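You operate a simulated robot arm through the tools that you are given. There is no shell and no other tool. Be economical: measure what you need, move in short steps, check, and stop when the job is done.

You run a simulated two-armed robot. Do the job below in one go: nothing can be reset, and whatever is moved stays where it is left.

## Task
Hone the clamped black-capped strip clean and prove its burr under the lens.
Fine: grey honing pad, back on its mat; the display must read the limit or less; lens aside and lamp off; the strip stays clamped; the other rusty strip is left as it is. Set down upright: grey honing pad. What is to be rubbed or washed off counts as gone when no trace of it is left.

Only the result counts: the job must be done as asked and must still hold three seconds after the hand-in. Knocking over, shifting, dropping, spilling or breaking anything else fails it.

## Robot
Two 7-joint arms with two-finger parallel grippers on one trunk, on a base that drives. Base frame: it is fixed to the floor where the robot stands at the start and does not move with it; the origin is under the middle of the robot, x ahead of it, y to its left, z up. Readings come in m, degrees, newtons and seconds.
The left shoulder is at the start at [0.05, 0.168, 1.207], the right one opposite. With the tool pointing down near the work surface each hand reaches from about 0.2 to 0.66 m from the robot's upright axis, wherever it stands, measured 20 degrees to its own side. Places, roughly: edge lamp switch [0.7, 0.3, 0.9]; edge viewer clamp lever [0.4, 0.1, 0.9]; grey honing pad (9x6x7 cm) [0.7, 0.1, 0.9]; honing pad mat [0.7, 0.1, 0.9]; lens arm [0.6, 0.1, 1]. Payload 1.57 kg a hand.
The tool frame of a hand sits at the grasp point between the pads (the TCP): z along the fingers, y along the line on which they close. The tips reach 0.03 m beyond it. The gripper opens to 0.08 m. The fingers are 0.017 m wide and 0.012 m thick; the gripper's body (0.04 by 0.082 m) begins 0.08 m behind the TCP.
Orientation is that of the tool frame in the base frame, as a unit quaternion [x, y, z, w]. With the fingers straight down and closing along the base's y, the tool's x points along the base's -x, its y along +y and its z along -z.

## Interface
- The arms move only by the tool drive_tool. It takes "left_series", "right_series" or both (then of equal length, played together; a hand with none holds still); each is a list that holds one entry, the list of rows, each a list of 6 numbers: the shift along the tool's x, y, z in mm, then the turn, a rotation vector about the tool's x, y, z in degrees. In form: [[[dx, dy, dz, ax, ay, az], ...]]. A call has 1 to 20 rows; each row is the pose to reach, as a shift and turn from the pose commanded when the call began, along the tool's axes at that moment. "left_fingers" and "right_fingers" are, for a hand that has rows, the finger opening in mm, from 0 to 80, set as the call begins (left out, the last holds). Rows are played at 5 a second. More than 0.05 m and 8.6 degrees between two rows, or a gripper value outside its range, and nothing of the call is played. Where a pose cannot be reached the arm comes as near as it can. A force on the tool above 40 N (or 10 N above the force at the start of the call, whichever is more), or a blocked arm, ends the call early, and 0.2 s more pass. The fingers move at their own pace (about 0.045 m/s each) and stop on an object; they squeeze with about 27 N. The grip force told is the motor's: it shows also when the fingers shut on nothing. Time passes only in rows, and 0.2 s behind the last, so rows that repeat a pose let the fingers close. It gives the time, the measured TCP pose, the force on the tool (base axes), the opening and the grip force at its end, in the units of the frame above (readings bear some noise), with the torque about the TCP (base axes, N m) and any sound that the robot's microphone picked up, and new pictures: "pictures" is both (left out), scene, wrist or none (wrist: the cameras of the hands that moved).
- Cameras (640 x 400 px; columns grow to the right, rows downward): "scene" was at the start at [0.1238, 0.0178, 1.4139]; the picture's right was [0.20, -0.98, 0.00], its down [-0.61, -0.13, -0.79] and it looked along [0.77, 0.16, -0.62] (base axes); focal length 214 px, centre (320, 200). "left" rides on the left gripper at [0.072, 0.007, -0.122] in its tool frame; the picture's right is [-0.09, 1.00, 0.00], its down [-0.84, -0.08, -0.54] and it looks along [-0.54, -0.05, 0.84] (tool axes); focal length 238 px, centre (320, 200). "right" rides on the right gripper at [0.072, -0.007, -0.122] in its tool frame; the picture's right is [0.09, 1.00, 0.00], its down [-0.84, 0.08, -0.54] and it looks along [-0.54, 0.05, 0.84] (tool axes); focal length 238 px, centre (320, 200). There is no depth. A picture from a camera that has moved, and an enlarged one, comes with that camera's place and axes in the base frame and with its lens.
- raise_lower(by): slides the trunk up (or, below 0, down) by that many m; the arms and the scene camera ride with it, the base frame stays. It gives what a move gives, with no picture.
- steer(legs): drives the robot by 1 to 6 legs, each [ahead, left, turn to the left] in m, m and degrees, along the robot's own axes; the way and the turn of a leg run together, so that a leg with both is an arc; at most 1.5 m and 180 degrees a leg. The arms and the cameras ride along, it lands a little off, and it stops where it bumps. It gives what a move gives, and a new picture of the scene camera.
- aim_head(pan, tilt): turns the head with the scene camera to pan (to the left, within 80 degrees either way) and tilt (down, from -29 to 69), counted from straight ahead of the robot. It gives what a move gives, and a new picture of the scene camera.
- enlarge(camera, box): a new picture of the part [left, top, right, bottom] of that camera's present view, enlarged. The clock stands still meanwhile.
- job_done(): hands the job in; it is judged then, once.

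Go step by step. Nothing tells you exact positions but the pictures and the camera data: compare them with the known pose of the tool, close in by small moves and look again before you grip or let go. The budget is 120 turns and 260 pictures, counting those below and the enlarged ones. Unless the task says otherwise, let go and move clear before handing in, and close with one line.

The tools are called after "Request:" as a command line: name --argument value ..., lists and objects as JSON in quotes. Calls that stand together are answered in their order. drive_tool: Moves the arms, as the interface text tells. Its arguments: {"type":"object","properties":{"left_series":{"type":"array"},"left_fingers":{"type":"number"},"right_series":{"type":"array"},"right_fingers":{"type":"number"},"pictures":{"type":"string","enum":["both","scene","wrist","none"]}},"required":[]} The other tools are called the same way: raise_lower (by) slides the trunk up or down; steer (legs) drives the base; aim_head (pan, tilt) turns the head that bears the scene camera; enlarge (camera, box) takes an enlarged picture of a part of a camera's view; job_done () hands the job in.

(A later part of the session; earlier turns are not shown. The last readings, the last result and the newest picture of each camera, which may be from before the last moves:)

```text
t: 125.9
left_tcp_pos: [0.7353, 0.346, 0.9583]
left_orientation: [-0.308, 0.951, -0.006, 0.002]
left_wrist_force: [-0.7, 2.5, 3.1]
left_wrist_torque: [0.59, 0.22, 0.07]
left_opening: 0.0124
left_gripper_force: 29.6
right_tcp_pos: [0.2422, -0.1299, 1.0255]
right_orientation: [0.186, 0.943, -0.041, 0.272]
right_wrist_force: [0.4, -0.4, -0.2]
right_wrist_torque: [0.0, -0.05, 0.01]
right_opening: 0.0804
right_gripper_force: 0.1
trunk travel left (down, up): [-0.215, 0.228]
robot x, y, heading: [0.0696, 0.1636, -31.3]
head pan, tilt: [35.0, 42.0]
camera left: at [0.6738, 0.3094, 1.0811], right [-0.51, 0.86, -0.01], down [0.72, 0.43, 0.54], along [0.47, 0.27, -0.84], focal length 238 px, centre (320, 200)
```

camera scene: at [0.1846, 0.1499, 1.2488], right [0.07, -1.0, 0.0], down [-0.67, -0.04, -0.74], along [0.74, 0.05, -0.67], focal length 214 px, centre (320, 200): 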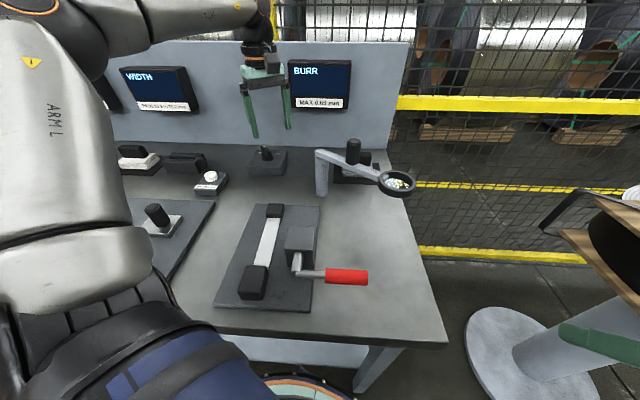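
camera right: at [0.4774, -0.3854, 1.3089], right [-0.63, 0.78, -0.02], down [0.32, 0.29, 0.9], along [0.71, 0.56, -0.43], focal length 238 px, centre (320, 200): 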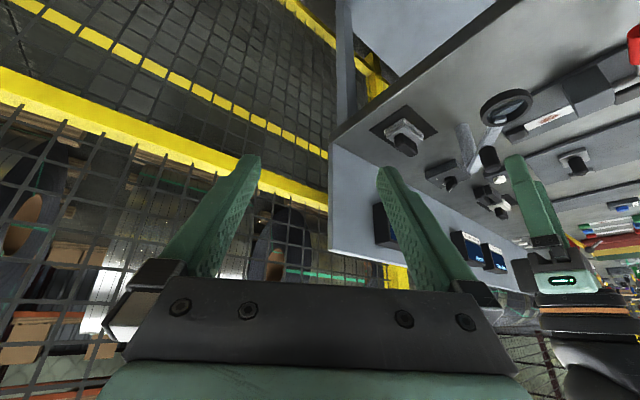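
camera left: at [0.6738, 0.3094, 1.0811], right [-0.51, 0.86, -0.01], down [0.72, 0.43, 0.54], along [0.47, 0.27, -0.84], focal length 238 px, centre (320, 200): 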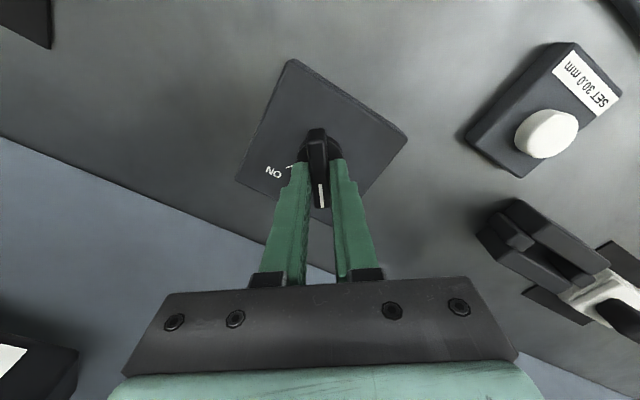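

The bar is gripped (12 mm). Turning it clockwise toward ON.

Request:
drive_tool --left_series '[[[0, 0, 0, 0, 0, 8], [0, 0, 0, 0, 0, 16], [0, 0, 0, 0, 0, 24], [0, 0, 0, 0, 0, 32], [0, 0, 0, 0, 0, 40], [0, 0, 0, 0, 0, 48], [0, 0, 0, 0, 0, 56], [0, 0, 0, 0, 0, 64], [0, 0, 0, 0, 0, 70]]]' --pictures "both"

Request:
enlarge --camera "scene" --box '[230, 50, 370, 180]'

```text
t: 127.7
left_tcp_pos: [0.7341, 0.3441, 0.9498]
left_orientation: [0.207, 0.978, 0.008, -0.001]
left_wrist_force: [-3.2, 3.6, 9.9]
left_wrist_torque: [-0.94, 0.24, 0.0]
left_opening: 0.012
left_gripper_force: 29.5
left hand out of reach, approached as far as the arm can: row 8
right_tcp_pos: [0.2423, -0.1308, 1.0254]
right_orientation: [0.187, 0.943, -0.041, 0.273]
right_wrist_force: [-0.5, 1.0, -0.1]
right_wrist_torque: [0.01, 0.0, 0.03]
right_opening: 0.0799
right_gripper_force: 0.1
trunk travel left (down, up): [-0.215, 0.228]
robot x, y, heading: [0.0732, 0.1681, -31.3]
head pan, tilt: [35.0, 42.0]
heard: click
stopped in row 8 (left hand): the force on the tool passed its limit at 79 N (the readings are from after the stop); the commanded pose is now the measured one
camera scene: at [0.1844, 0.1503, 1.2484], right [0.07, -1.0, 0.0], down [-0.67, -0.04, -0.74], along [0.74, 0.05, -0.67], focal length 214 px, centre (320, 200)
camera left: at [0.6701, 0.3774, 1.074], right [0.49, 0.87, 0.02], down [0.73, -0.42, 0.54], along [0.48, -0.25, -0.84], focal length 238 px, centre (320, 200)
```

scene: 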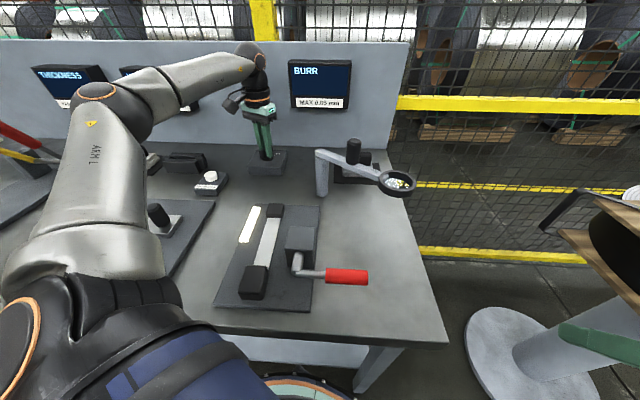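
left: 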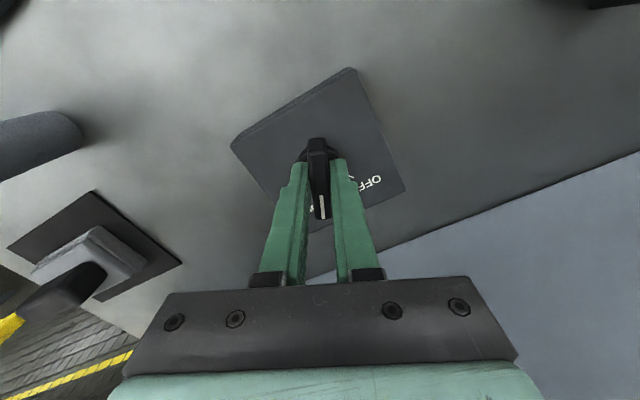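

```text
3.08 times, centred on (300, 115) of scene
camera zoom: at [0.1844, 0.1503, 1.2484], right [0.07, -1.0, 0.0], down [-0.67, -0.04, -0.74], along [0.74, 0.05, -0.67], focal length 660 px, centre (382, 462)
```

zoom: 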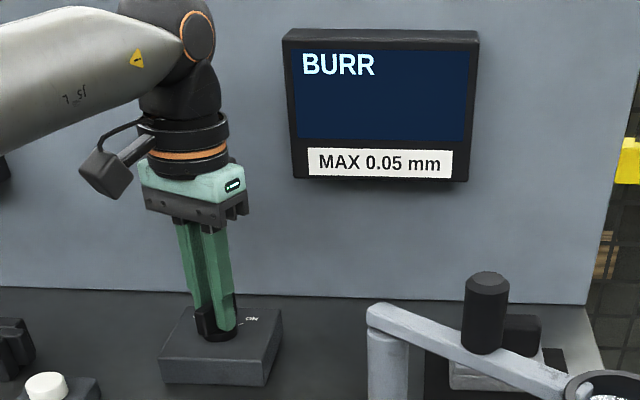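

Click heard, and a lamp bar beside the strip is lit. I'll release the knob and rise.

Request:
drive_tool --left_series '[[[0, 0, 0, 0, 0, 0], [0, 0, 0, 0, 0, 0], [0, 0, -5, 0, 0, 0], [0, 0, -30, 0, 0, 0], [0, 0, -70, 0, 0, 0], [0, 0, -110, 0, 0, 0], [0, 0, -140, 0, 0, 0]]]' --left_fingers 60 --pictures "none"

Request:
enlarge --camera "scene" --box '[220, 110, 420, 250]'

```text
t: 129.3
left_tcp_pos: [0.7075, 0.329, 1.0793]
left_orientation: [0.206, 0.978, 0.009, 0.0]
left_wrist_force: [-0.3, -0.9, -1.3]
left_wrist_torque: [-0.02, -0.01, 0.0]
left_opening: 0.0601
left_gripper_force: 0.0
left hand out of reach, approached as far as the arm can: row 5, 6, 7
right_tcp_pos: [0.2425, -0.1304, 1.0258]
right_orientation: [0.188, 0.943, -0.043, 0.273]
right_wrist_force: [-1.4, 0.5, -0.4]
right_wrist_torque: [-0.04, 0.01, 0.01]
right_opening: 0.08
right_gripper_force: 0.2
trunk travel left (down, up): [-0.215, 0.228]
robot x, y, heading: [0.0691, 0.1697, -31.0]
head pan, tilt: [35.0, 42.0]
```

```text
2.86 times, centred on (320, 180) of scene
camera zoom: at [0.1843, 0.1501, 1.2484], right [0.07, -1.0, 0.0], down [-0.67, -0.04, -0.74], along [0.74, 0.05, -0.67], focal length 613 px, centre (320, 257)
```

zoom: 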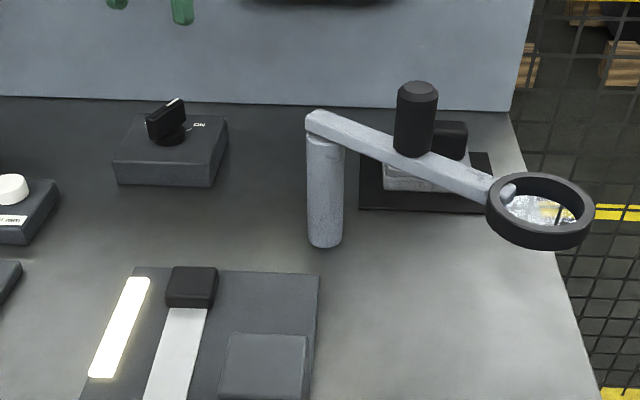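

The knob on the lens arm is at about (0.588, 0.108, z 0.995–1.05), the post at (0.629, 0.175), and the arm must swing about 90° clockwise. I'll move the left hand above the knob.

Request:
drive_tool --left_series '[[[3, -42, -20, 0, 0, 0], [6, -84, -30, 0, 0, 0], [10, -126, -30, 0, 0, 0], [13, -168, -30, 0, 0, 0], [16, -210, -30, 0, 0, 0], [19, -250, -30, 0, 0, 0], [19, -250, -30, 0, 0, 0]]]' --pictures "both"

```text
t: 130.9
left_tcp_pos: [0.5877, 0.1136, 1.0994]
left_orientation: [0.207, 0.978, 0.01, -0.001]
left_wrist_force: [-0.5, -0.1, -0.3]
left_wrist_torque: [-0.02, 0.0, 0.02]
left_opening: 0.0599
left_gripper_force: 0.0
left hand out of reach, approached as far as the arm can: row 6, 7
right_tcp_pos: [0.2421, -0.1309, 1.0255]
right_orientation: [0.187, 0.943, -0.041, 0.273]
right_wrist_force: [-0.3, 0.0, -0.7]
right_wrist_torque: [-0.02, -0.01, 0.02]
right_opening: 0.0797
right_gripper_force: 0.0
trunk travel left (down, up): [-0.215, 0.228]
robot x, y, heading: [0.0692, 0.1638, -31.5]
head pan, tilt: [35.0, 42.0]
camera scene: at [0.1843, 0.15, 1.2487], right [0.07, -1.0, 0.0], down [-0.67, -0.04, -0.74], along [0.74, 0.05, -0.67], focal length 214 px, centre (320, 200)
camera left: at [0.5237, 0.1469, 1.2233], right [0.49, 0.87, 0.02], down [0.73, -0.42, 0.54], along [0.48, -0.25, -0.84], focal length 238 px, centre (320, 200)
```

scene: 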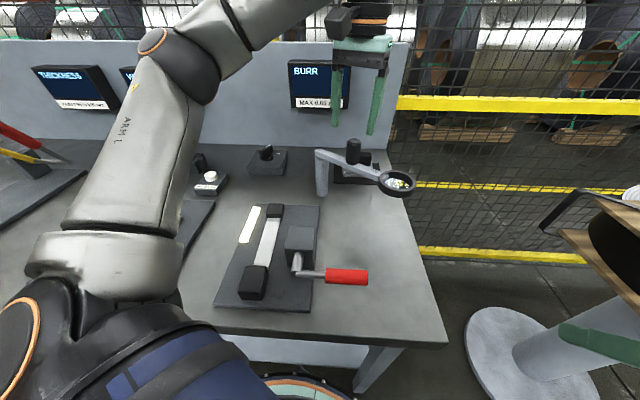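
left: 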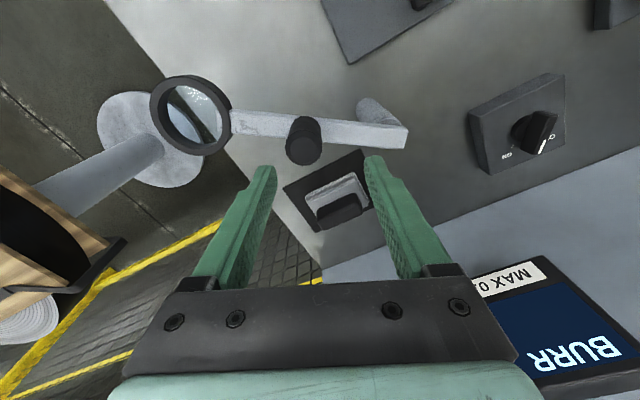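

From the wrist camera the knob is at (0.573, 0.108) and the post axis at about (0.622, 0.176). I'll centre on the knob and lower to z 1.04.

Request:
drive_tool --left_series '[[[11, -11, 0, 0, 0, 0], [11, -11, 15, 0, 0, 0], [11, -11, 30, 0, 0, 0], [11, -11, 45, 0, 0, 0], [11, -11, 58, 0, 0, 0]]]' --pictures "both"

Request:
enlarge --camera "scene" --box '[290, 70, 430, 220]'

```text
t: 132.1
left_tcp_pos: [0.5723, 0.1098, 1.0419]
left_orientation: [0.207, 0.978, 0.009, -0.002]
left_wrist_force: [-0.4, -0.5, 0.0]
left_wrist_torque: [0.02, -0.02, 0.0]
left_opening: 0.0601
left_gripper_force: 0.0
right_tcp_pos: [0.2419, -0.1311, 1.0259]
right_orientation: [0.188, 0.943, -0.042, 0.273]
right_wrist_force: [-0.3, 0.8, 0.1]
right_wrist_torque: [0.01, -0.02, -0.01]
right_opening: 0.0799
right_gripper_force: 0.0
trunk travel left (down, up): [-0.215, 0.228]
robot x, y, heading: [0.0708, 0.1658, -31.3]
head pan, tilt: [35.0, 42.0]
camera scene: at [0.1843, 0.15, 1.2485], right [0.07, -1.0, 0.0], down [-0.67, -0.04, -0.74], along [0.74, 0.05, -0.67], focal length 214 px, centre (320, 200)
camera left: at [0.5097, 0.1431, 1.1661], right [0.49, 0.87, 0.02], down [0.73, -0.42, 0.53], along [0.47, -0.25, -0.84], focal length 238 px, centre (320, 200)
```

scene: 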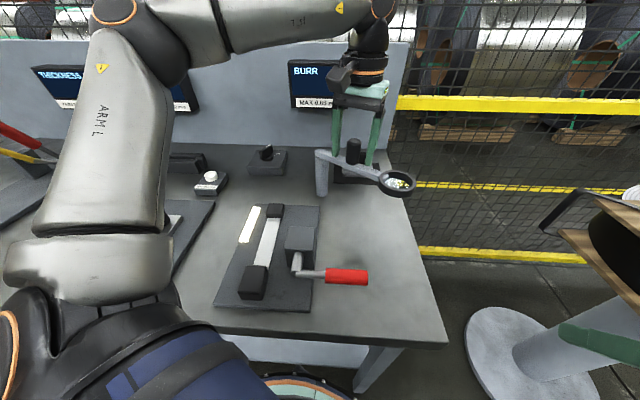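
left: 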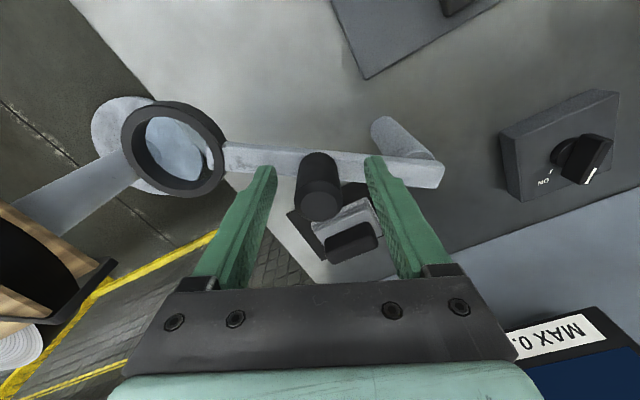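

```text
2.67 times, centred on (360, 145) of scene
camera zoom: at [0.1843, 0.15, 1.2485], right [0.07, -1.0, 0.0], down [-0.67, -0.04, -0.74], along [0.74, 0.05, -0.67], focal length 572 px, centre (213, 347)
```

zoom: 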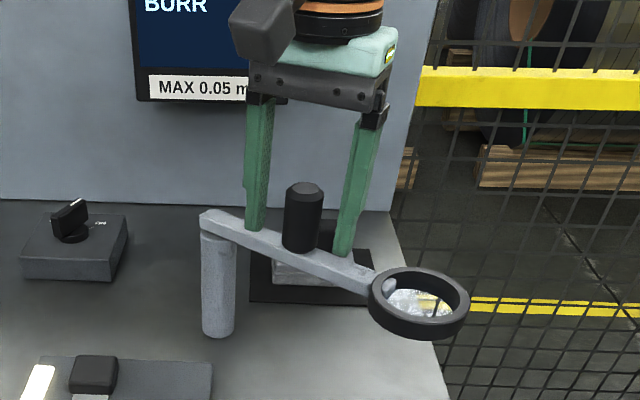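

The knob is centred between the fingers, with the tips just above the arm. Closing.

Request:
drive_tool --left_series '[[[0, 0, 0, 0, 0, 0], [0, 0, 0, 0, 0, 0], [0, 0, 0, 0, 0, 0], [0, 0, 0, 0, 0, 0], [0, 0, 0, 0, 0, 0]]]' --left_fingers 20 --pictures "none"

```text
t: 133.3
left_tcp_pos: [0.5728, 0.1093, 1.0422]
left_orientation: [0.209, 0.978, 0.008, -0.002]
left_wrist_force: [-6.2, -8.1, -4.4]
left_wrist_torque: [-1.45, 0.55, 0.03]
left_opening: 0.0279
left_gripper_force: 38.8
right_tcp_pos: [0.2418, -0.1313, 1.0266]
right_orientation: [0.188, 0.943, -0.041, 0.272]
right_wrist_force: [0.3, -0.6, 0.2]
right_wrist_torque: [0.0, 0.03, -0.03]
right_opening: 0.0799
right_gripper_force: 0.1
trunk travel left (down, up): [-0.215, 0.228]
robot x, y, heading: [0.069, 0.1685, -31.4]
head pan, tilt: [35.0, 42.0]
```

The knob is gripped (28 mm). I'll swing the first half of the arc about the post, watching the force.

Request:
drive_tool --left_series '[[[8, 2, 0, 0, 0, 0], [16.3, 5.3, 0, 0, 0, 0], [24, 9, 0, 0, 0, 0], [31.3, 14, 0, 0, 0, 0], [38, 19.5, 0, 0, 0, 0], [44.2, 25.6, 0, 0, 0, 0], [49.5, 32, 0, 0, 0, 0], [54.4, 39.5, 0, 0, 0, 0]]]' --pictures "both"

```text
t: 135.1
left_tcp_pos: [0.5389, 0.1681, 1.0436]
left_orientation: [0.208, 0.978, 0.01, -0.001]
left_wrist_force: [0.3, -0.8, -0.4]
left_wrist_torque: [0.01, 0.01, 0.03]
left_opening: 0.0199
left_gripper_force: 0.1
right_tcp_pos: [0.2412, -0.131, 1.025]
right_orientation: [0.188, 0.943, -0.042, 0.272]
right_wrist_force: [-0.9, -0.3, -0.8]
right_wrist_torque: [0.02, 0.0, -0.04]
right_opening: 0.0798
right_gripper_force: 0.1
trunk travel left (down, up): [-0.215, 0.228]
robot x, y, heading: [0.0668, 0.1644, -31.1]
head pan, tilt: [35.0, 42.0]
camera scene: at [0.1843, 0.1494, 1.2486], right [0.07, -1.0, 0.0], down [-0.67, -0.04, -0.74], along [0.74, 0.05, -0.67], focal length 214 px, centre (320, 200)
camera left: at [0.4761, 0.201, 1.1672], right [0.49, 0.87, 0.02], down [0.73, -0.42, 0.53], along [0.48, -0.25, -0.84], focal length 238 px, centre (320, 200)
```

scene: 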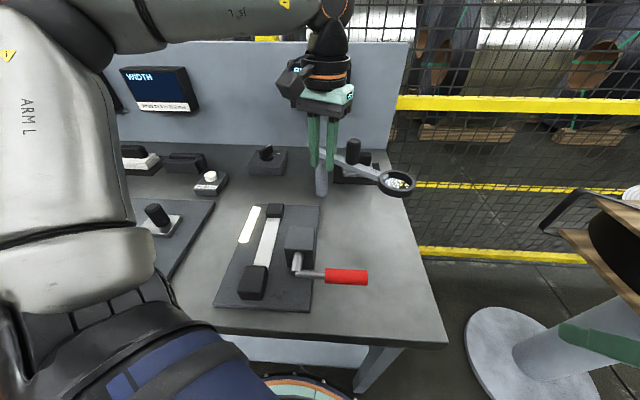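
left: 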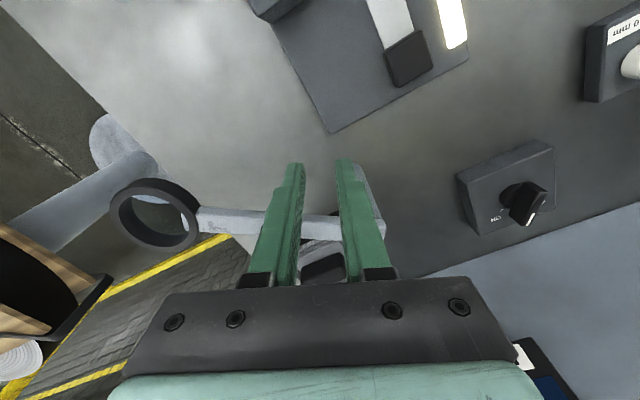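

The knob slipped out because I closed along the arm and the lens has not moved. I'll regrip with the fingers across the arm so a finger pushes it, rotating with the swing.

Request:
drive_tool --left_series '[[[0, 0, -20, 0, 0, 0], [0, 0, -45, 0, 0, 0], [0, 0, -65, 0, 0, 0], [-6, -4, -65, 0, 0, -8], [-12, -8, -65, 0, 0, -16], [-18, -12, -65, 0, 0, -24], [-24, -16, -65, 0, 0, -32], [-30, -20, -65, 0, 0, -40], [-36, -25, -65, 0, 0, -48], [-42, -30, -65, 0, 0, -56], [-47, -34, -65, 0, 0, -64], [-51, -37, -65, 0, 0, -72], [-55, -40, -65, 0, 0, -78], [-55, -40, -50, 0, 0, -78]]]' --left_fingers 60 --pictures "wrist"

```text
t: 138.1
left_tcp_pos: [0.574, 0.1087, 1.0905]
left_orientation: [-0.456, 0.89, 0.009, 0.005]
left_wrist_force: [-0.4, 0.1, 0.0]
left_wrist_torque: [0.01, 0.0, 0.01]
left_opening: 0.0598
left_gripper_force: 0.1
left hand out of reach, approached as far as the arm can: row 13
right_tcp_pos: [0.2416, -0.1316, 1.0258]
right_orientation: [0.187, 0.943, -0.042, 0.273]
right_wrist_force: [0.1, -0.3, -0.2]
right_wrist_torque: [-0.01, -0.01, 0.04]
right_opening: 0.0801
right_gripper_force: 0.1
trunk travel left (down, up): [-0.215, 0.228]
robot x, y, heading: [0.0691, 0.1634, -31.2]
head pan, tilt: [35.0, 42.0]
camera left: at [0.526, 0.0522, 1.2137], right [-0.75, 0.66, 0.01], down [0.55, 0.62, 0.56], along [0.36, 0.43, -0.83], focal length 238 px, centre (320, 200)
```

left: 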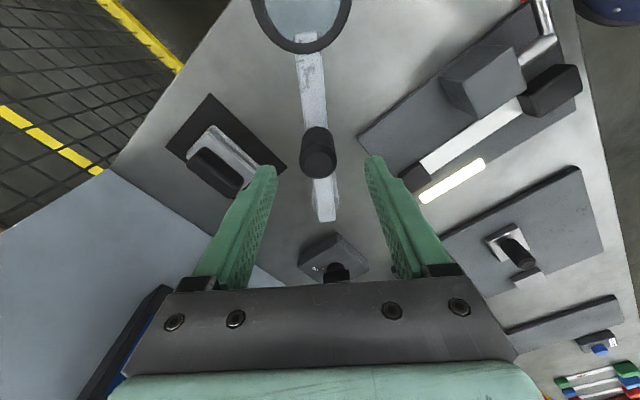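

The fingers now straddle the knob across the arm. Descending and closing.

Request:
drive_tool --left_series '[[[0, 0, 20, 0, 0, 0], [0, 0, 40, 0, 0, 0], [0, 0, 60, 0, 0, 0]]]' --pictures "wrist"

Request:
drive_tool --left_series '[[[0, 0, 0, 0, 0, 0], [0, 0, 0, 0, 0, 0], [0, 0, 0, 0, 0, 0], [0, 0, 0, 0, 0, 0], [0, 0, 0, 0, 0, 0]]]' --left_fingers 20 --pictures "none"

```text
t: 138.9
left_tcp_pos: [0.5741, 0.11, 1.0307]
left_orientation: [-0.455, 0.891, 0.008, 0.005]
left_wrist_force: [-0.2, 0.7, 0.3]
left_wrist_torque: [0.01, -0.02, 0.0]
left_opening: 0.0599
left_gripper_force: 0.0
right_tcp_pos: [0.2401, -0.1313, 1.0255]
right_orientation: [0.187, 0.943, -0.042, 0.273]
right_wrist_force: [0.2, -0.7, 0.1]
right_wrist_torque: [0.0, -0.01, 0.01]
right_opening: 0.0801
right_gripper_force: 0.1
trunk travel left (down, up): [-0.215, 0.228]
robot x, y, heading: [0.068, 0.1626, -31.4]
head pan, tilt: [35.0, 42.0]
camera left: at [0.5257, 0.0529, 1.1532], right [-0.75, 0.66, 0.01], down [0.55, 0.62, 0.55], along [0.36, 0.42, -0.83], focal length 238 px, centre (320, 200)
```

left: 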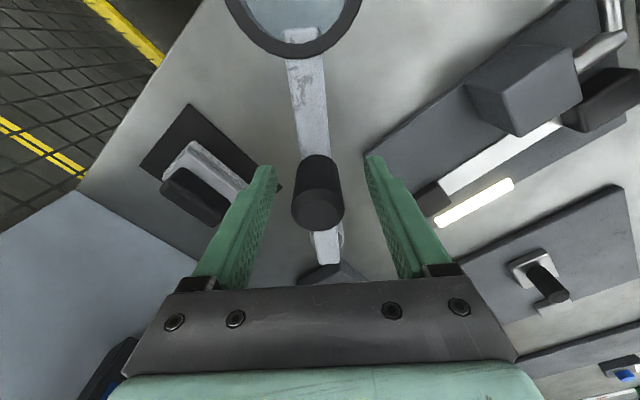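

```text
t: 140.1
left_tcp_pos: [0.5738, 0.1095, 1.0309]
left_orientation: [-0.454, 0.891, 0.009, 0.005]
left_wrist_force: [-1.4, -1.6, -1.7]
left_wrist_torque: [-0.57, -1.0, 0.11]
left_opening: 0.0277
left_gripper_force: 38.3
right_tcp_pos: [0.2427, -0.1299, 1.0252]
right_orientation: [0.187, 0.943, -0.042, 0.273]
right_wrist_force: [-0.1, 0.2, 0.6]
right_wrist_torque: [0.0, -0.02, 0.0]
right_opening: 0.0802
right_gripper_force: 0.1
trunk travel left (down, up): [-0.215, 0.228]
robot x, y, heading: [0.0687, 0.1669, -31.2]
head pan, tilt: [35.0, 42.0]
```

Gripped across the arm. Swinging the first 45° with the tool rotating about the post.

Request:
drive_tool --left_series '[[[-0.7, 10.8, 0, 0, 0, 7.5], [-2.8, 21.5, 0, 0, 0, 15], [-6.3, 31.8, 0, 0, 0, 22.5], [-11.1, 41.5, 0, 0, 0, 30], [-17.2, 50.5, 0, 0, 0, 37.5], [-24.3, 58.7, 0, 0, 0, 45]]]' --pictures "both"

```text
t: 141.5
left_tcp_pos: [0.5412, 0.1645, 1.032]
left_orientation: [-0.08, 0.997, 0.01, 0.001]
left_wrist_force: [14.9, -3.3, -24.9]
left_wrist_torque: [-2.1, 0.43, -0.4]
left_opening: 0.028
left_gripper_force: 38.1
right_tcp_pos: [0.2419, -0.1311, 1.0251]
right_orientation: [0.187, 0.943, -0.042, 0.273]
right_wrist_force: [0.8, -0.3, 0.1]
right_wrist_torque: [0.01, -0.03, 0.01]
right_opening: 0.0799
right_gripper_force: 0.1
trunk travel left (down, up): [-0.215, 0.228]
robot x, y, heading: [0.069, 0.1618, -31.2]
head pan, tilt: [35.0, 42.0]
camera scene: at [0.1845, 0.1498, 1.2484], right [0.07, -1.0, 0.0], down [-0.67, -0.04, -0.74], along [0.74, 0.05, -0.67], focal length 214 px, centre (320, 200)
camera left: at [0.4687, 0.1571, 1.1543], right [-0.07, 1.0, 0.02], down [0.84, 0.05, 0.54], along [0.54, 0.05, -0.84], focal length 238 px, centre (320, 200)
```

scene: 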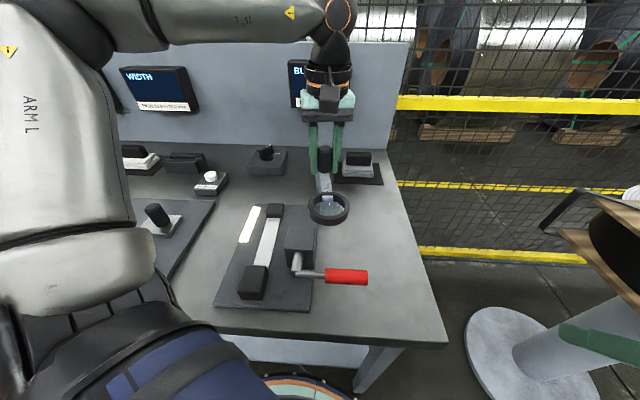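
left: 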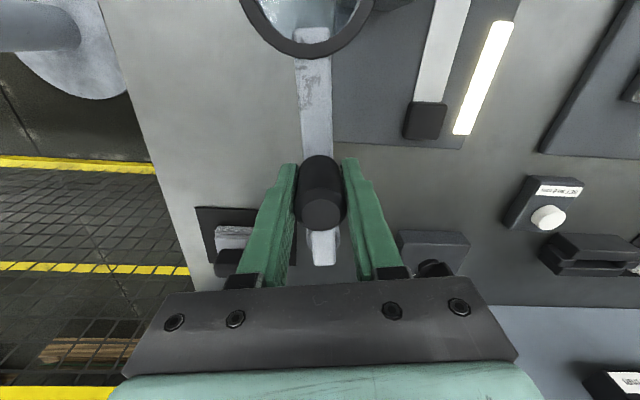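

The lens is swinging smoothly. I'll ease the slight radial/vertical strain and swing another 41°.

Request:
drive_tool --left_series '[[[-2, 0, 1, 0, 0, 0], [-2.7, 10.8, 1, 0, 0, 7.5], [-4.8, 21.5, 1, 0, 0, 15], [-8.3, 31.8, 1, 0, 0, 22.5], [-13.1, 41.5, 1, 0, 0, 30], [-19.2, 50.5, 1, 0, 0, 37.5], [-22.4, 54.5, 1, 0, 0, 41]]]' --pictures "both"

Request:
enlarge --camera "scene" --box '[220, 60, 400, 260]'

```text
t: 143.1
left_tcp_pos: [0.5541, 0.2188, 1.0309]
left_orientation: [0.267, 0.964, 0.006, 0.0]
left_wrist_force: [0.1, 0.8, 1.3]
left_wrist_torque: [-0.88, 0.32, 0.0]
left_opening: 0.0278
left_gripper_force: 38.1
right_tcp_pos: [0.2423, -0.1302, 1.0261]
right_orientation: [0.188, 0.942, -0.042, 0.273]
right_wrist_force: [-0.1, -0.1, -0.6]
right_wrist_torque: [-0.01, 0.03, 0.03]
right_opening: 0.0803
right_gripper_force: 0.0
trunk travel left (down, up): [-0.215, 0.228]
robot x, y, heading: [0.0686, 0.1701, -31.2]
head pan, tilt: [35.0, 42.0]
stopped in row 7 (left hand): the force on the tool passed its limit at 41 N (the readings are from after the stop); the commanded pose is now the measured one
camera scene: at [0.1846, 0.15, 1.2485], right [0.07, -1.0, 0.0], down [-0.67, -0.04, -0.74], along [0.74, 0.05, -0.67], focal length 214 px, centre (320, 200)
camera left: at [0.4954, 0.2597, 1.1551], right [0.59, 0.81, 0.01], down [0.68, -0.5, 0.54], along [0.44, -0.31, -0.84], focal length 238 px, centre (320, 200)
```

scene: 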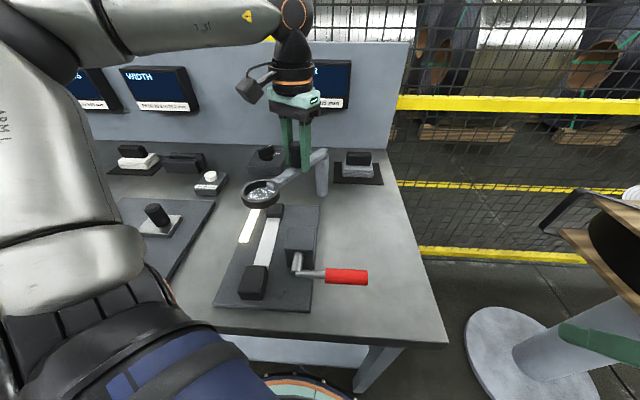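
left: 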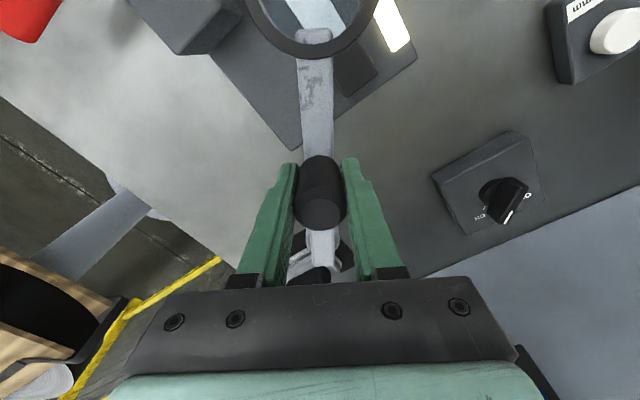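

```text
2.00 times, centred on (310, 160) of scene
camera zoom: at [0.1846, 0.15, 1.2485], right [0.07, -1.0, 0.0], down [-0.67, -0.04, -0.74], along [0.74, 0.05, -0.67], focal length 429 px, centre (340, 280)
```

zoom: 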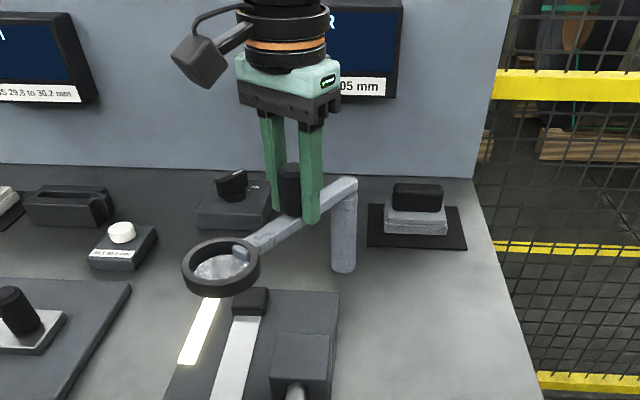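

The lens is now over the strip at about (0.485, 0.284). The hand hides the display, so I'll release and move aside to read it.

Request:
drive_tool --left_series '[[[0, 0, 0, 0, 0, 0], [0, 0, 0, 0, 0, 0], [0, 0, -25, 0, 0, 0], [0, 0, -60, 0, 0, 0], [0, 30, -70, 0, 0, 0], [0, 65, -70, 0, 0, 0], [0, 100, -70, 0, 0, 0]]]' --left_fingers 60 --pictures "none"

Request:
enlarge --camera "scene" --box '[220, 40, 420, 260]'

```text
t: 144.7
left_tcp_pos: [0.6049, 0.3034, 1.1026]
left_orientation: [0.267, 0.964, 0.007, -0.002]
left_wrist_force: [0.3, 0.3, -0.1]
left_wrist_torque: [-0.03, -0.01, 0.01]
left_opening: 0.0599
left_gripper_force: 0.1
right_tcp_pos: [0.2421, -0.1298, 1.026]
right_orientation: [0.188, 0.943, -0.043, 0.273]
right_wrist_force: [-0.7, 0.1, 1.0]
right_wrist_torque: [-0.03, 0.02, 0.01]
right_opening: 0.0802
right_gripper_force: 0.0
trunk travel left (down, up): [-0.215, 0.228]
robot x, y, heading: [0.0644, 0.1672, -31.2]
head pan, tilt: [35.0, 42.0]
```

```text
1.82 times, centred on (320, 150) of scene
camera zoom: at [0.1844, 0.1499, 1.2485], right [0.07, -1.0, 0.0], down [-0.67, -0.04, -0.74], along [0.74, 0.05, -0.67], focal length 390 px, centre (320, 291)
```

zoom: 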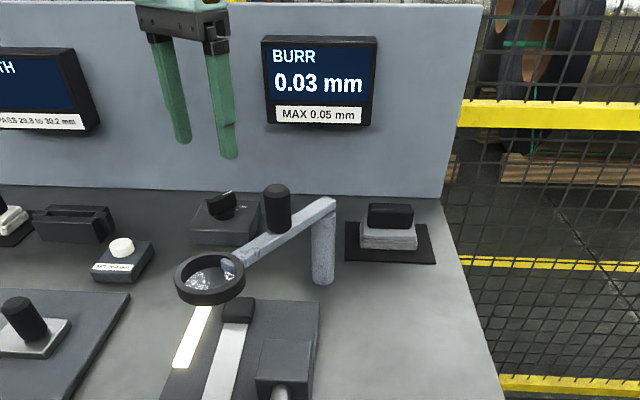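

The display reads 0.03 mm, within 0.05. Now I'll swing the lens back, first regripping the knob by the reverse path.

Request:
drive_tool --left_series '[[[0, -35, 0, 0, 0, 0], [0, -70, 0, 0, 0, 0], [0, -100, 0, 0, 0, 0], [0, -100, 10, 0, 0, 0], [0, -100, 40, 0, 0, 0], [0, -100, 70, 0, 0, 0]]]' --pictures "wrist"

Request:
drive_tool --left_series '[[[0, 0, 0, 0, 0, 0], [0, 0, 0, 0, 0, 0], [0, 0, 0, 0, 0, 0], [0, 0, 0, 0, 0, 0], [0, 0, 0, 0, 0, 0]]]' --left_fingers 20 --pictures "none"

```text
t: 146.1
left_tcp_pos: [0.5539, 0.2178, 1.0317]
left_orientation: [0.267, 0.964, 0.007, 0.0]
left_wrist_force: [0.0, -0.3, 0.5]
left_wrist_torque: [-0.01, 0.01, -0.01]
left_opening: 0.06
left_gripper_force: 0.0
right_tcp_pos: [0.2415, -0.1301, 1.0256]
right_orientation: [0.188, 0.943, -0.042, 0.272]
right_wrist_force: [-0.1, -0.3, -0.3]
right_wrist_torque: [0.01, 0.0, 0.03]
right_opening: 0.0803
right_gripper_force: 0.0
trunk travel left (down, up): [-0.215, 0.228]
robot x, y, heading: [0.0718, 0.1653, -31.1]
head pan, tilt: [35.0, 42.0]
camera left: at [0.4947, 0.2596, 1.1552], right [0.59, 0.81, 0.01], down [0.68, -0.5, 0.54], along [0.44, -0.31, -0.84], focal length 238 px, centre (320, 200)
```

left: 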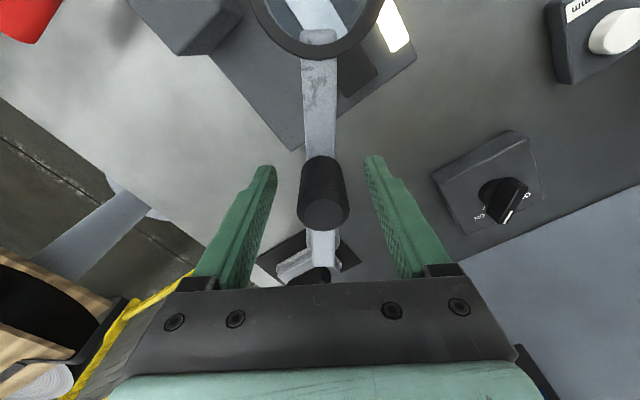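

```text
t: 147.3
left_tcp_pos: [0.5534, 0.2195, 1.0317]
left_orientation: [0.267, 0.964, 0.007, -0.001]
left_wrist_force: [-1.5, 4.1, -1.6]
left_wrist_torque: [-1.14, 0.71, 0.14]
left_opening: 0.0277
left_gripper_force: 38.4
right_tcp_pos: [0.2424, -0.1297, 1.0266]
right_orientation: [0.188, 0.943, -0.042, 0.273]
right_wrist_force: [0.3, -0.3, -0.1]
right_wrist_torque: [-0.03, 0.03, -0.01]
right_opening: 0.08
right_gripper_force: 0.1
trunk travel left (down, up): [-0.215, 0.228]
robot x, y, heading: [0.0665, 0.1646, -31.4]
head pan, tilt: [35.0, 42.0]
```

Regripped. Swinging back the first 43°.

Request:
drive_tool --left_series '[[[-0.7, -10.7, 0, 0, 0, -7.5], [-2.8, -21.2, 0, 0, 0, -15], [-6.2, -31.4, 0, 0, 0, -22.5], [-11, -41, 0, 0, 0, -30], [-17, -49.9, 0, 0, 0, -37.5], [-22, -55.9, 0, 0, 0, -43]]]' --pictures "none"

```text
t: 148.7
left_tcp_pos: [0.5409, 0.1586, 1.032]
left_orientation: [-0.106, 0.994, 0.007, 0.002]
left_wrist_force: [-26.4, 2.3, 0.2]
left_wrist_torque: [-0.82, -0.95, 0.53]
left_opening: 0.0276
left_gripper_force: 38.4
right_tcp_pos: [0.2404, -0.1307, 1.0255]
right_orientation: [0.187, 0.943, -0.041, 0.274]
right_wrist_force: [-0.6, 0.1, 0.5]
right_wrist_torque: [0.01, -0.01, -0.01]
right_opening: 0.08
right_gripper_force: 0.1
trunk travel left (down, up): [-0.215, 0.228]
robot x, y, heading: [0.0643, 0.1675, -31.1]
head pan, tilt: [35.0, 42.0]
```

A little inward strain, so I'll offset 2.5 mm outward and finish the swing.

Request:
drive_tool --left_series '[[[2.5, 0, 0, 0, 0, 0], [1.8, -10.7, 0, 0, 0, -7.5], [-0.3, -21.2, 0, 0, 0, -15], [-3.7, -31.4, 0, 0, 0, -22.5], [-8.5, -41, 0, 0, 0, -30], [-14.5, -49.9, 0, 0, 0, -37.5], [-19.5, -55.9, 0, 0, 0, -43]]]' --pictures "both"

```text
t: 150.3
left_tcp_pos: [0.5746, 0.1078, 1.0319]
left_orientation: [-0.463, 0.887, 0.004, 0.003]
left_wrist_force: [-9.1, -3.6, 10.6]
left_wrist_torque: [-0.52, 0.25, 0.12]
left_opening: 0.0277
left_gripper_force: 38.2
right_tcp_pos: [0.2419, -0.1312, 1.0256]
right_orientation: [0.188, 0.943, -0.042, 0.273]
right_wrist_force: [0.5, 0.6, -0.6]
right_wrist_torque: [-0.01, -0.03, -0.01]
right_opening: 0.0797
right_gripper_force: 0.1
trunk travel left (down, up): [-0.215, 0.228]
robot x, y, heading: [0.0718, 0.1611, -31.1]
head pan, tilt: [35.0, 42.0]
camera scene: at [0.1841, 0.1499, 1.2486], right [0.07, -1.0, 0.0], down [-0.67, -0.04, -0.74], along [0.74, 0.05, -0.67], focal length 214 px, centre (320, 200)
camera left: at [0.527, 0.0516, 1.1539], right [-0.76, 0.65, 0.0], down [0.54, 0.64, 0.55], along [0.35, 0.42, -0.83], focal length 238 px, centre (320, 200)
```

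scene: 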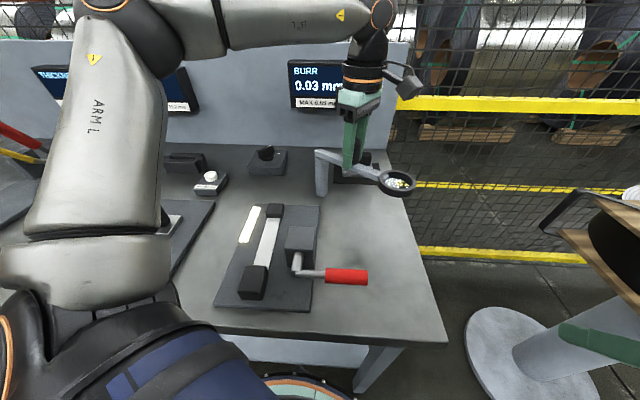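
left: 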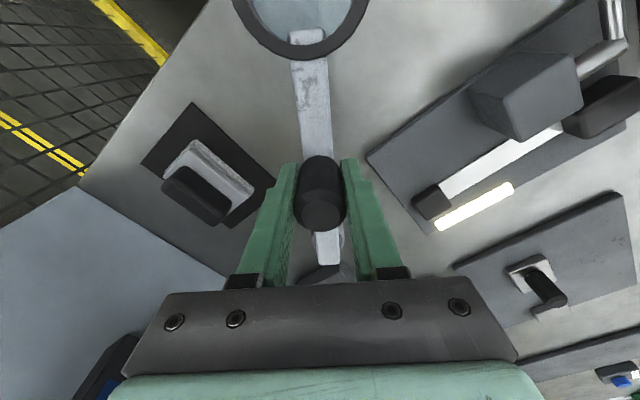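

The lens is back aside and the display holds 0.03 mm. I'll release the knob, rise, and rotate toward the switch's ON-bar alignment.

Request:
drive_tool --left_series '[[[0, 0, 0, 0, 0, 0], [0, 0, 0, 0, 0, 0], [0, 0, -35, 0, 0, 0], [0, 0, -68, 0, 0, 0], [-17, 4, -68, 0, 0, 8], [-34, 8, -68, 0, 0, 16], [-51, 12, -68, 0, 0, 24], [-68, 16, -68, 0, 0, 32], [-85, 20, -68, 0, 0, 40], [-102, 24, -68, 0, 0, 48], [-119, 28, -68, 0, 0, 56], [-136, 32, -68, 0, 0, 64], [-153, 36, -68, 0, 0, 72], [-170, 39, -68, 0, 0, 78]]]' --left_fingers 60 --pictures "wrist"

Request:
enlarge --camera "scene" --box '[220, 40, 420, 220]'

```text
t: 153.3
left_tcp_pos: [0.6397, 0.2725, 1.1006]
left_orientation: [0.2, 0.98, 0.007, 0.0]
left_wrist_force: [0.1, -0.3, 0.7]
left_wrist_torque: [-0.03, 0.02, 0.03]
left_opening: 0.0597
left_gripper_force: 0.0
right_tcp_pos: [0.242, -0.1305, 1.0257]
right_orientation: [0.187, 0.943, -0.041, 0.273]
right_wrist_force: [0.3, -0.9, 0.9]
right_wrist_torque: [0.01, 0.02, 0.0]
right_opening: 0.0802
right_gripper_force: 0.2
trunk travel left (down, up): [-0.215, 0.228]
robot x, y, heading: [0.0714, 0.1648, -30.9]
head pan, tilt: [35.0, 42.0]
camera left: at [0.5757, 0.3032, 1.2244], right [0.47, 0.88, 0.01], down [0.74, -0.41, 0.54], along [0.48, -0.25, -0.84], focal length 238 px, centre (320, 200)
```

left: 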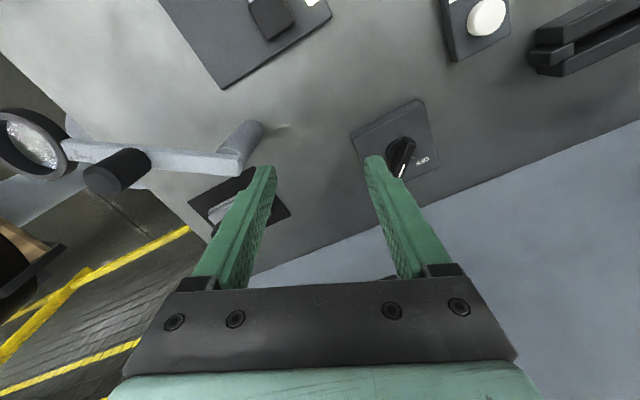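

```text
2.22 times, centred on (320, 130) of scene
camera zoom: at [0.1844, 0.1501, 1.2484], right [0.07, -1.0, 0.0], down [-0.67, -0.04, -0.74], along [0.74, 0.05, -0.67], focal length 477 px, centre (320, 356)
```

zoom: 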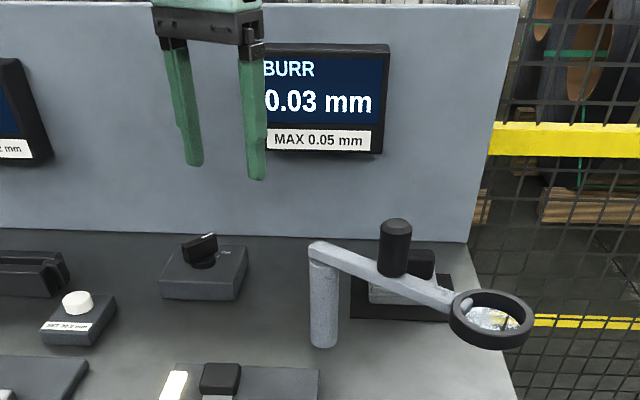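

The lens is aside and the display reads 0.03 mm. Moving to the switch for a close look at the bar angle.

Request:
drive_tool --left_series '[[[-10, 20, 25, 0, 0, 0], [-20, 40, 55, 0, 0, 0], [-28, 58, 85, 0, 0, 0], [-35, 72, 100, 0, 0, 0]]]' --pictures "none"

Request:
enlarge --camera "left" --box '[220, 60, 420, 240]'

```text
t: 154.3
left_tcp_pos: [0.7012, 0.3243, 1.0016]
left_orientation: [0.199, 0.98, 0.007, 0.001]
left_wrist_force: [0.7, -0.2, -0.5]
left_wrist_torque: [-0.01, -0.02, -0.02]
left_opening: 0.06
left_gripper_force: 0.1
right_tcp_pos: [0.2424, -0.1303, 1.0254]
right_orientation: [0.187, 0.943, -0.042, 0.273]
right_wrist_force: [-0.3, -0.2, 0.5]
right_wrist_torque: [-0.01, 0.02, -0.05]
right_opening: 0.0798
right_gripper_force: 0.1
trunk travel left (down, up): [-0.215, 0.228]
robot x, y, heading: [0.0681, 0.1654, -31.4]
head pan, tilt: [35.0, 42.0]
```

```text
2.22 times, centred on (320, 150) of left
camera zoom: at [0.6366, 0.3571, 1.1247], right [0.47, 0.88, 0.01], down [0.74, -0.41, 0.54], along [0.48, -0.25, -0.84], focal length 530 px, centre (320, 311)
```

zoom: 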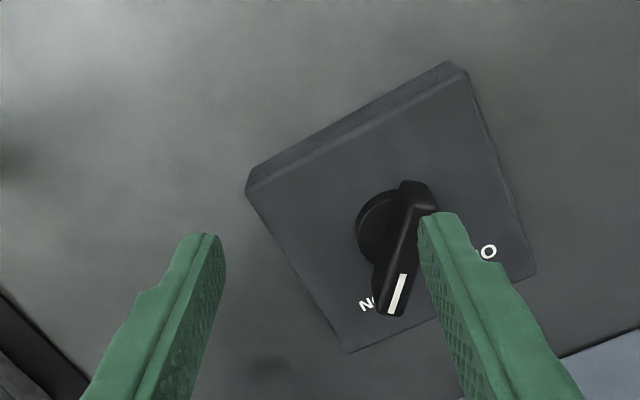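

The bar is at about -32°, centre about (0.736, 0.343). I'll align (+9°), move over it and descend to z 0.957.

Request:
drive_tool --left_series '[[[-8, 10, 0, 0, 0, 4], [-16, 21, 3, 0, 0, 8], [-24, 32, 8, 0, 0, 9], [-24, 32, 12, 0, 0, 9]]]' --pictures "none"

Request:
enlarge --camera "left" --box '[220, 60, 420, 240]'

```text
t: 155.3
left_tcp_pos: [0.7036, 0.3271, 0.9888]
left_orientation: [0.274, 0.962, 0.009, 0.0]
left_wrist_force: [0.0, 0.0, -0.8]
left_wrist_torque: [-0.01, -0.01, -0.02]
left_opening: 0.0599
left_gripper_force: 0.0
left hand out of reach, approached as far as the arm can: row 2, 3, 4
right_tcp_pos: [0.2412, -0.1307, 1.0253]
right_orientation: [0.188, 0.943, -0.042, 0.272]
right_wrist_force: [-0.6, -0.4, 0.1]
right_wrist_torque: [0.02, -0.03, -0.01]
right_opening: 0.08
right_gripper_force: 0.0
trunk travel left (down, up): [-0.215, 0.228]
robot x, y, heading: [0.066, 0.168, -31.4]
head pan, tilt: [35.0, 42.0]
```

```text
2.22 times, centred on (320, 150) of left
camera zoom: at [0.6454, 0.3685, 1.1118], right [0.6, 0.8, 0.01], down [0.67, -0.51, 0.54], along [0.44, -0.31, -0.84], focal length 530 px, centre (320, 311)
```

zoom: 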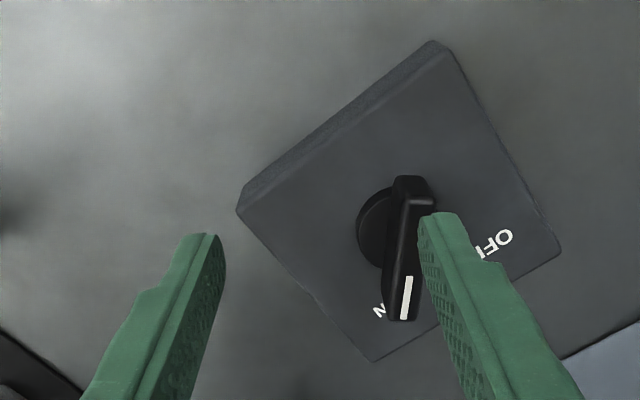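

This arm posture falls 3 cm short for gripping. Instead I'll push the bar's near end to the right with closed fingertips, which turns it counter-clockwise to OFF. First I'll move to the left of it.

Request:
drive_tool --left_series '[[[0, 0, -10, 0, 0, 0], [12, 20, -12, 0, 0, 0], [24, 40, -12, 0, 0, 0], [34, 59, -12, 0, 0, 0], [34, 59, -12, 0, 0, 0]]]' --left_fingers 0 --pictures "none"

Request:
enlarge --camera "left" --box '[160, 40, 420, 260]'

```text
t: 156.5
left_tcp_pos: [0.6732, 0.3719, 0.9929]
left_orientation: [0.274, 0.962, 0.008, 0.001]
left_wrist_force: [0.4, 0.1, -0.2]
left_wrist_torque: [0.0, 0.03, 0.02]
left_opening: 0.0001
left_gripper_force: 21.7
left hand out of reach, approached as far as the arm can: row 2, 3, 4, 5
right_tcp_pos: [0.2423, -0.1307, 1.0255]
right_orientation: [0.187, 0.943, -0.042, 0.273]
right_wrist_force: [0.4, -0.3, 0.6]
right_wrist_torque: [0.0, 0.04, 0.01]
right_opening: 0.08
right_gripper_force: 0.0
trunk travel left (down, up): [-0.215, 0.228]
robot x, y, heading: [0.0667, 0.1648, -31.2]
head pan, tilt: [35.0, 42.0]
```

```text
1.82 times, centred on (290, 150) of left
camera zoom: at [0.615, 0.4143, 1.1164], right [0.6, 0.8, 0.01], down [0.67, -0.51, 0.54], along [0.44, -0.32, -0.84], focal length 433 px, centre (374, 291)
```

zoom: 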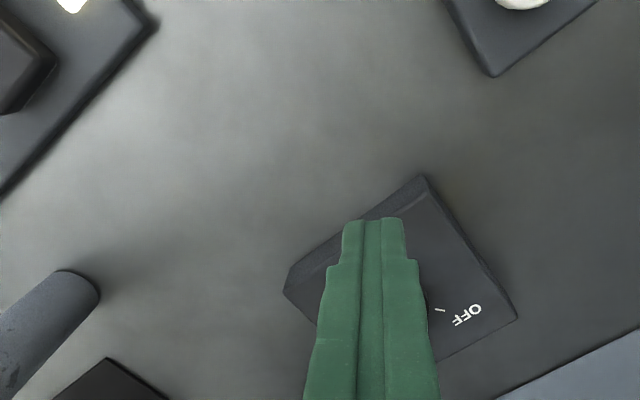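

The reach depends on yaw. I'll rotate back counter-clockwise with the fingers closed, as when I first reached the switch.

Request:
drive_tool --left_series '[[[0, 0, -15, 0, 0, -8], [0, 0, -25, 0, 0, -16], [0, 0, -25, 0, 0, -24], [0, 0, -25, 0, 0, -32], [0, 0, -25, 0, 0, -40], [0, 0, -25, 0, 0, -48], [0, 0, -25, 0, 0, -56], [0, 0, -25, 0, 0, -64], [0, 0, -25, 0, 0, -68]]]' --pictures "none"

```text
t: 158.5
left_tcp_pos: [0.6739, 0.3727, 1.0187]
left_orientation: [-0.311, 0.95, 0.006, 0.003]
left_wrist_force: [0.1, -0.4, 0.5]
left_wrist_torque: [0.03, 0.0, 0.0]
left_opening: 0.0
left_gripper_force: 21.0
right_tcp_pos: [0.2423, -0.1297, 1.0257]
right_orientation: [0.188, 0.943, -0.042, 0.273]
right_wrist_force: [0.6, -0.1, -0.3]
right_wrist_torque: [-0.01, -0.02, 0.03]
right_opening: 0.0802
right_gripper_force: 0.1
trunk travel left (down, up): [-0.215, 0.228]
robot x, y, heading: [0.0688, 0.1656, -31.5]
head pan, tilt: [35.0, 42.0]
```

Request:
drive_tool --left_series '[[[-13, 0, 5, 0, 0, 0], [-26, 0, 12, 0, 0, 0], [-39, -1, 19, 0, 0, 0], [-39, -1, 19, 0, 0, 0]]]' --pictures "wrist"

Request:
enlarge --camera "scene" --box '[230, 100, 310, 180]'

```text
t: 159.5
left_tcp_pos: [0.707, 0.3931, 1.0019]
left_orientation: [-0.309, 0.951, 0.006, 0.003]
left_wrist_force: [0.7, -0.2, -0.1]
left_wrist_torque: [-0.04, 0.01, 0.02]
left_opening: 0.0
left_gripper_force: 21.7
right_tcp_pos: [0.2417, -0.1301, 1.026]
right_orientation: [0.187, 0.943, -0.042, 0.273]
right_wrist_force: [-0.3, -0.4, -0.5]
right_wrist_torque: [-0.03, 0.02, -0.06]
right_opening: 0.0801
right_gripper_force: 0.1
trunk travel left (down, up): [-0.215, 0.228]
robot x, y, heading: [0.0683, 0.1675, -31.3]
head pan, tilt: [35.0, 42.0]
camera left: at [0.6441, 0.3557, 1.1233], right [-0.51, 0.86, 0.01], down [0.72, 0.42, 0.55], along [0.47, 0.29, -0.83], focal length 238 px, centre (320, 200)
```

left: 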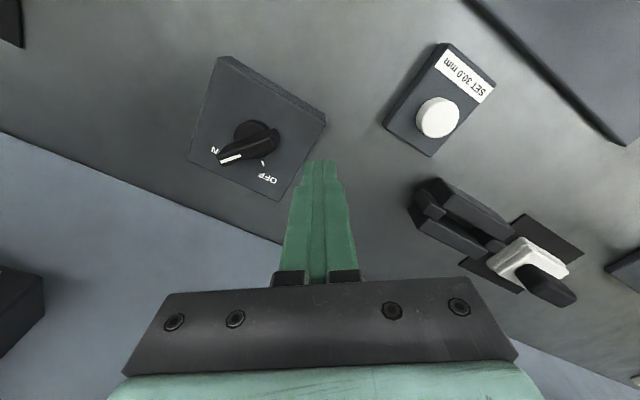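

```text
5.00 times, centred on (270, 140) of scene
camera zoom: at [0.1844, 0.1504, 1.2485], right [0.07, -1.0, 0.0], down [-0.67, -0.04, -0.74], along [0.74, 0.05, -0.67], focal length 1072 px, centre (570, 500)
```

zoom: 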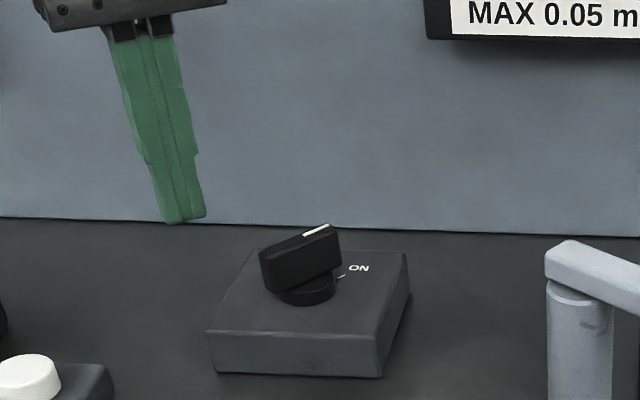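

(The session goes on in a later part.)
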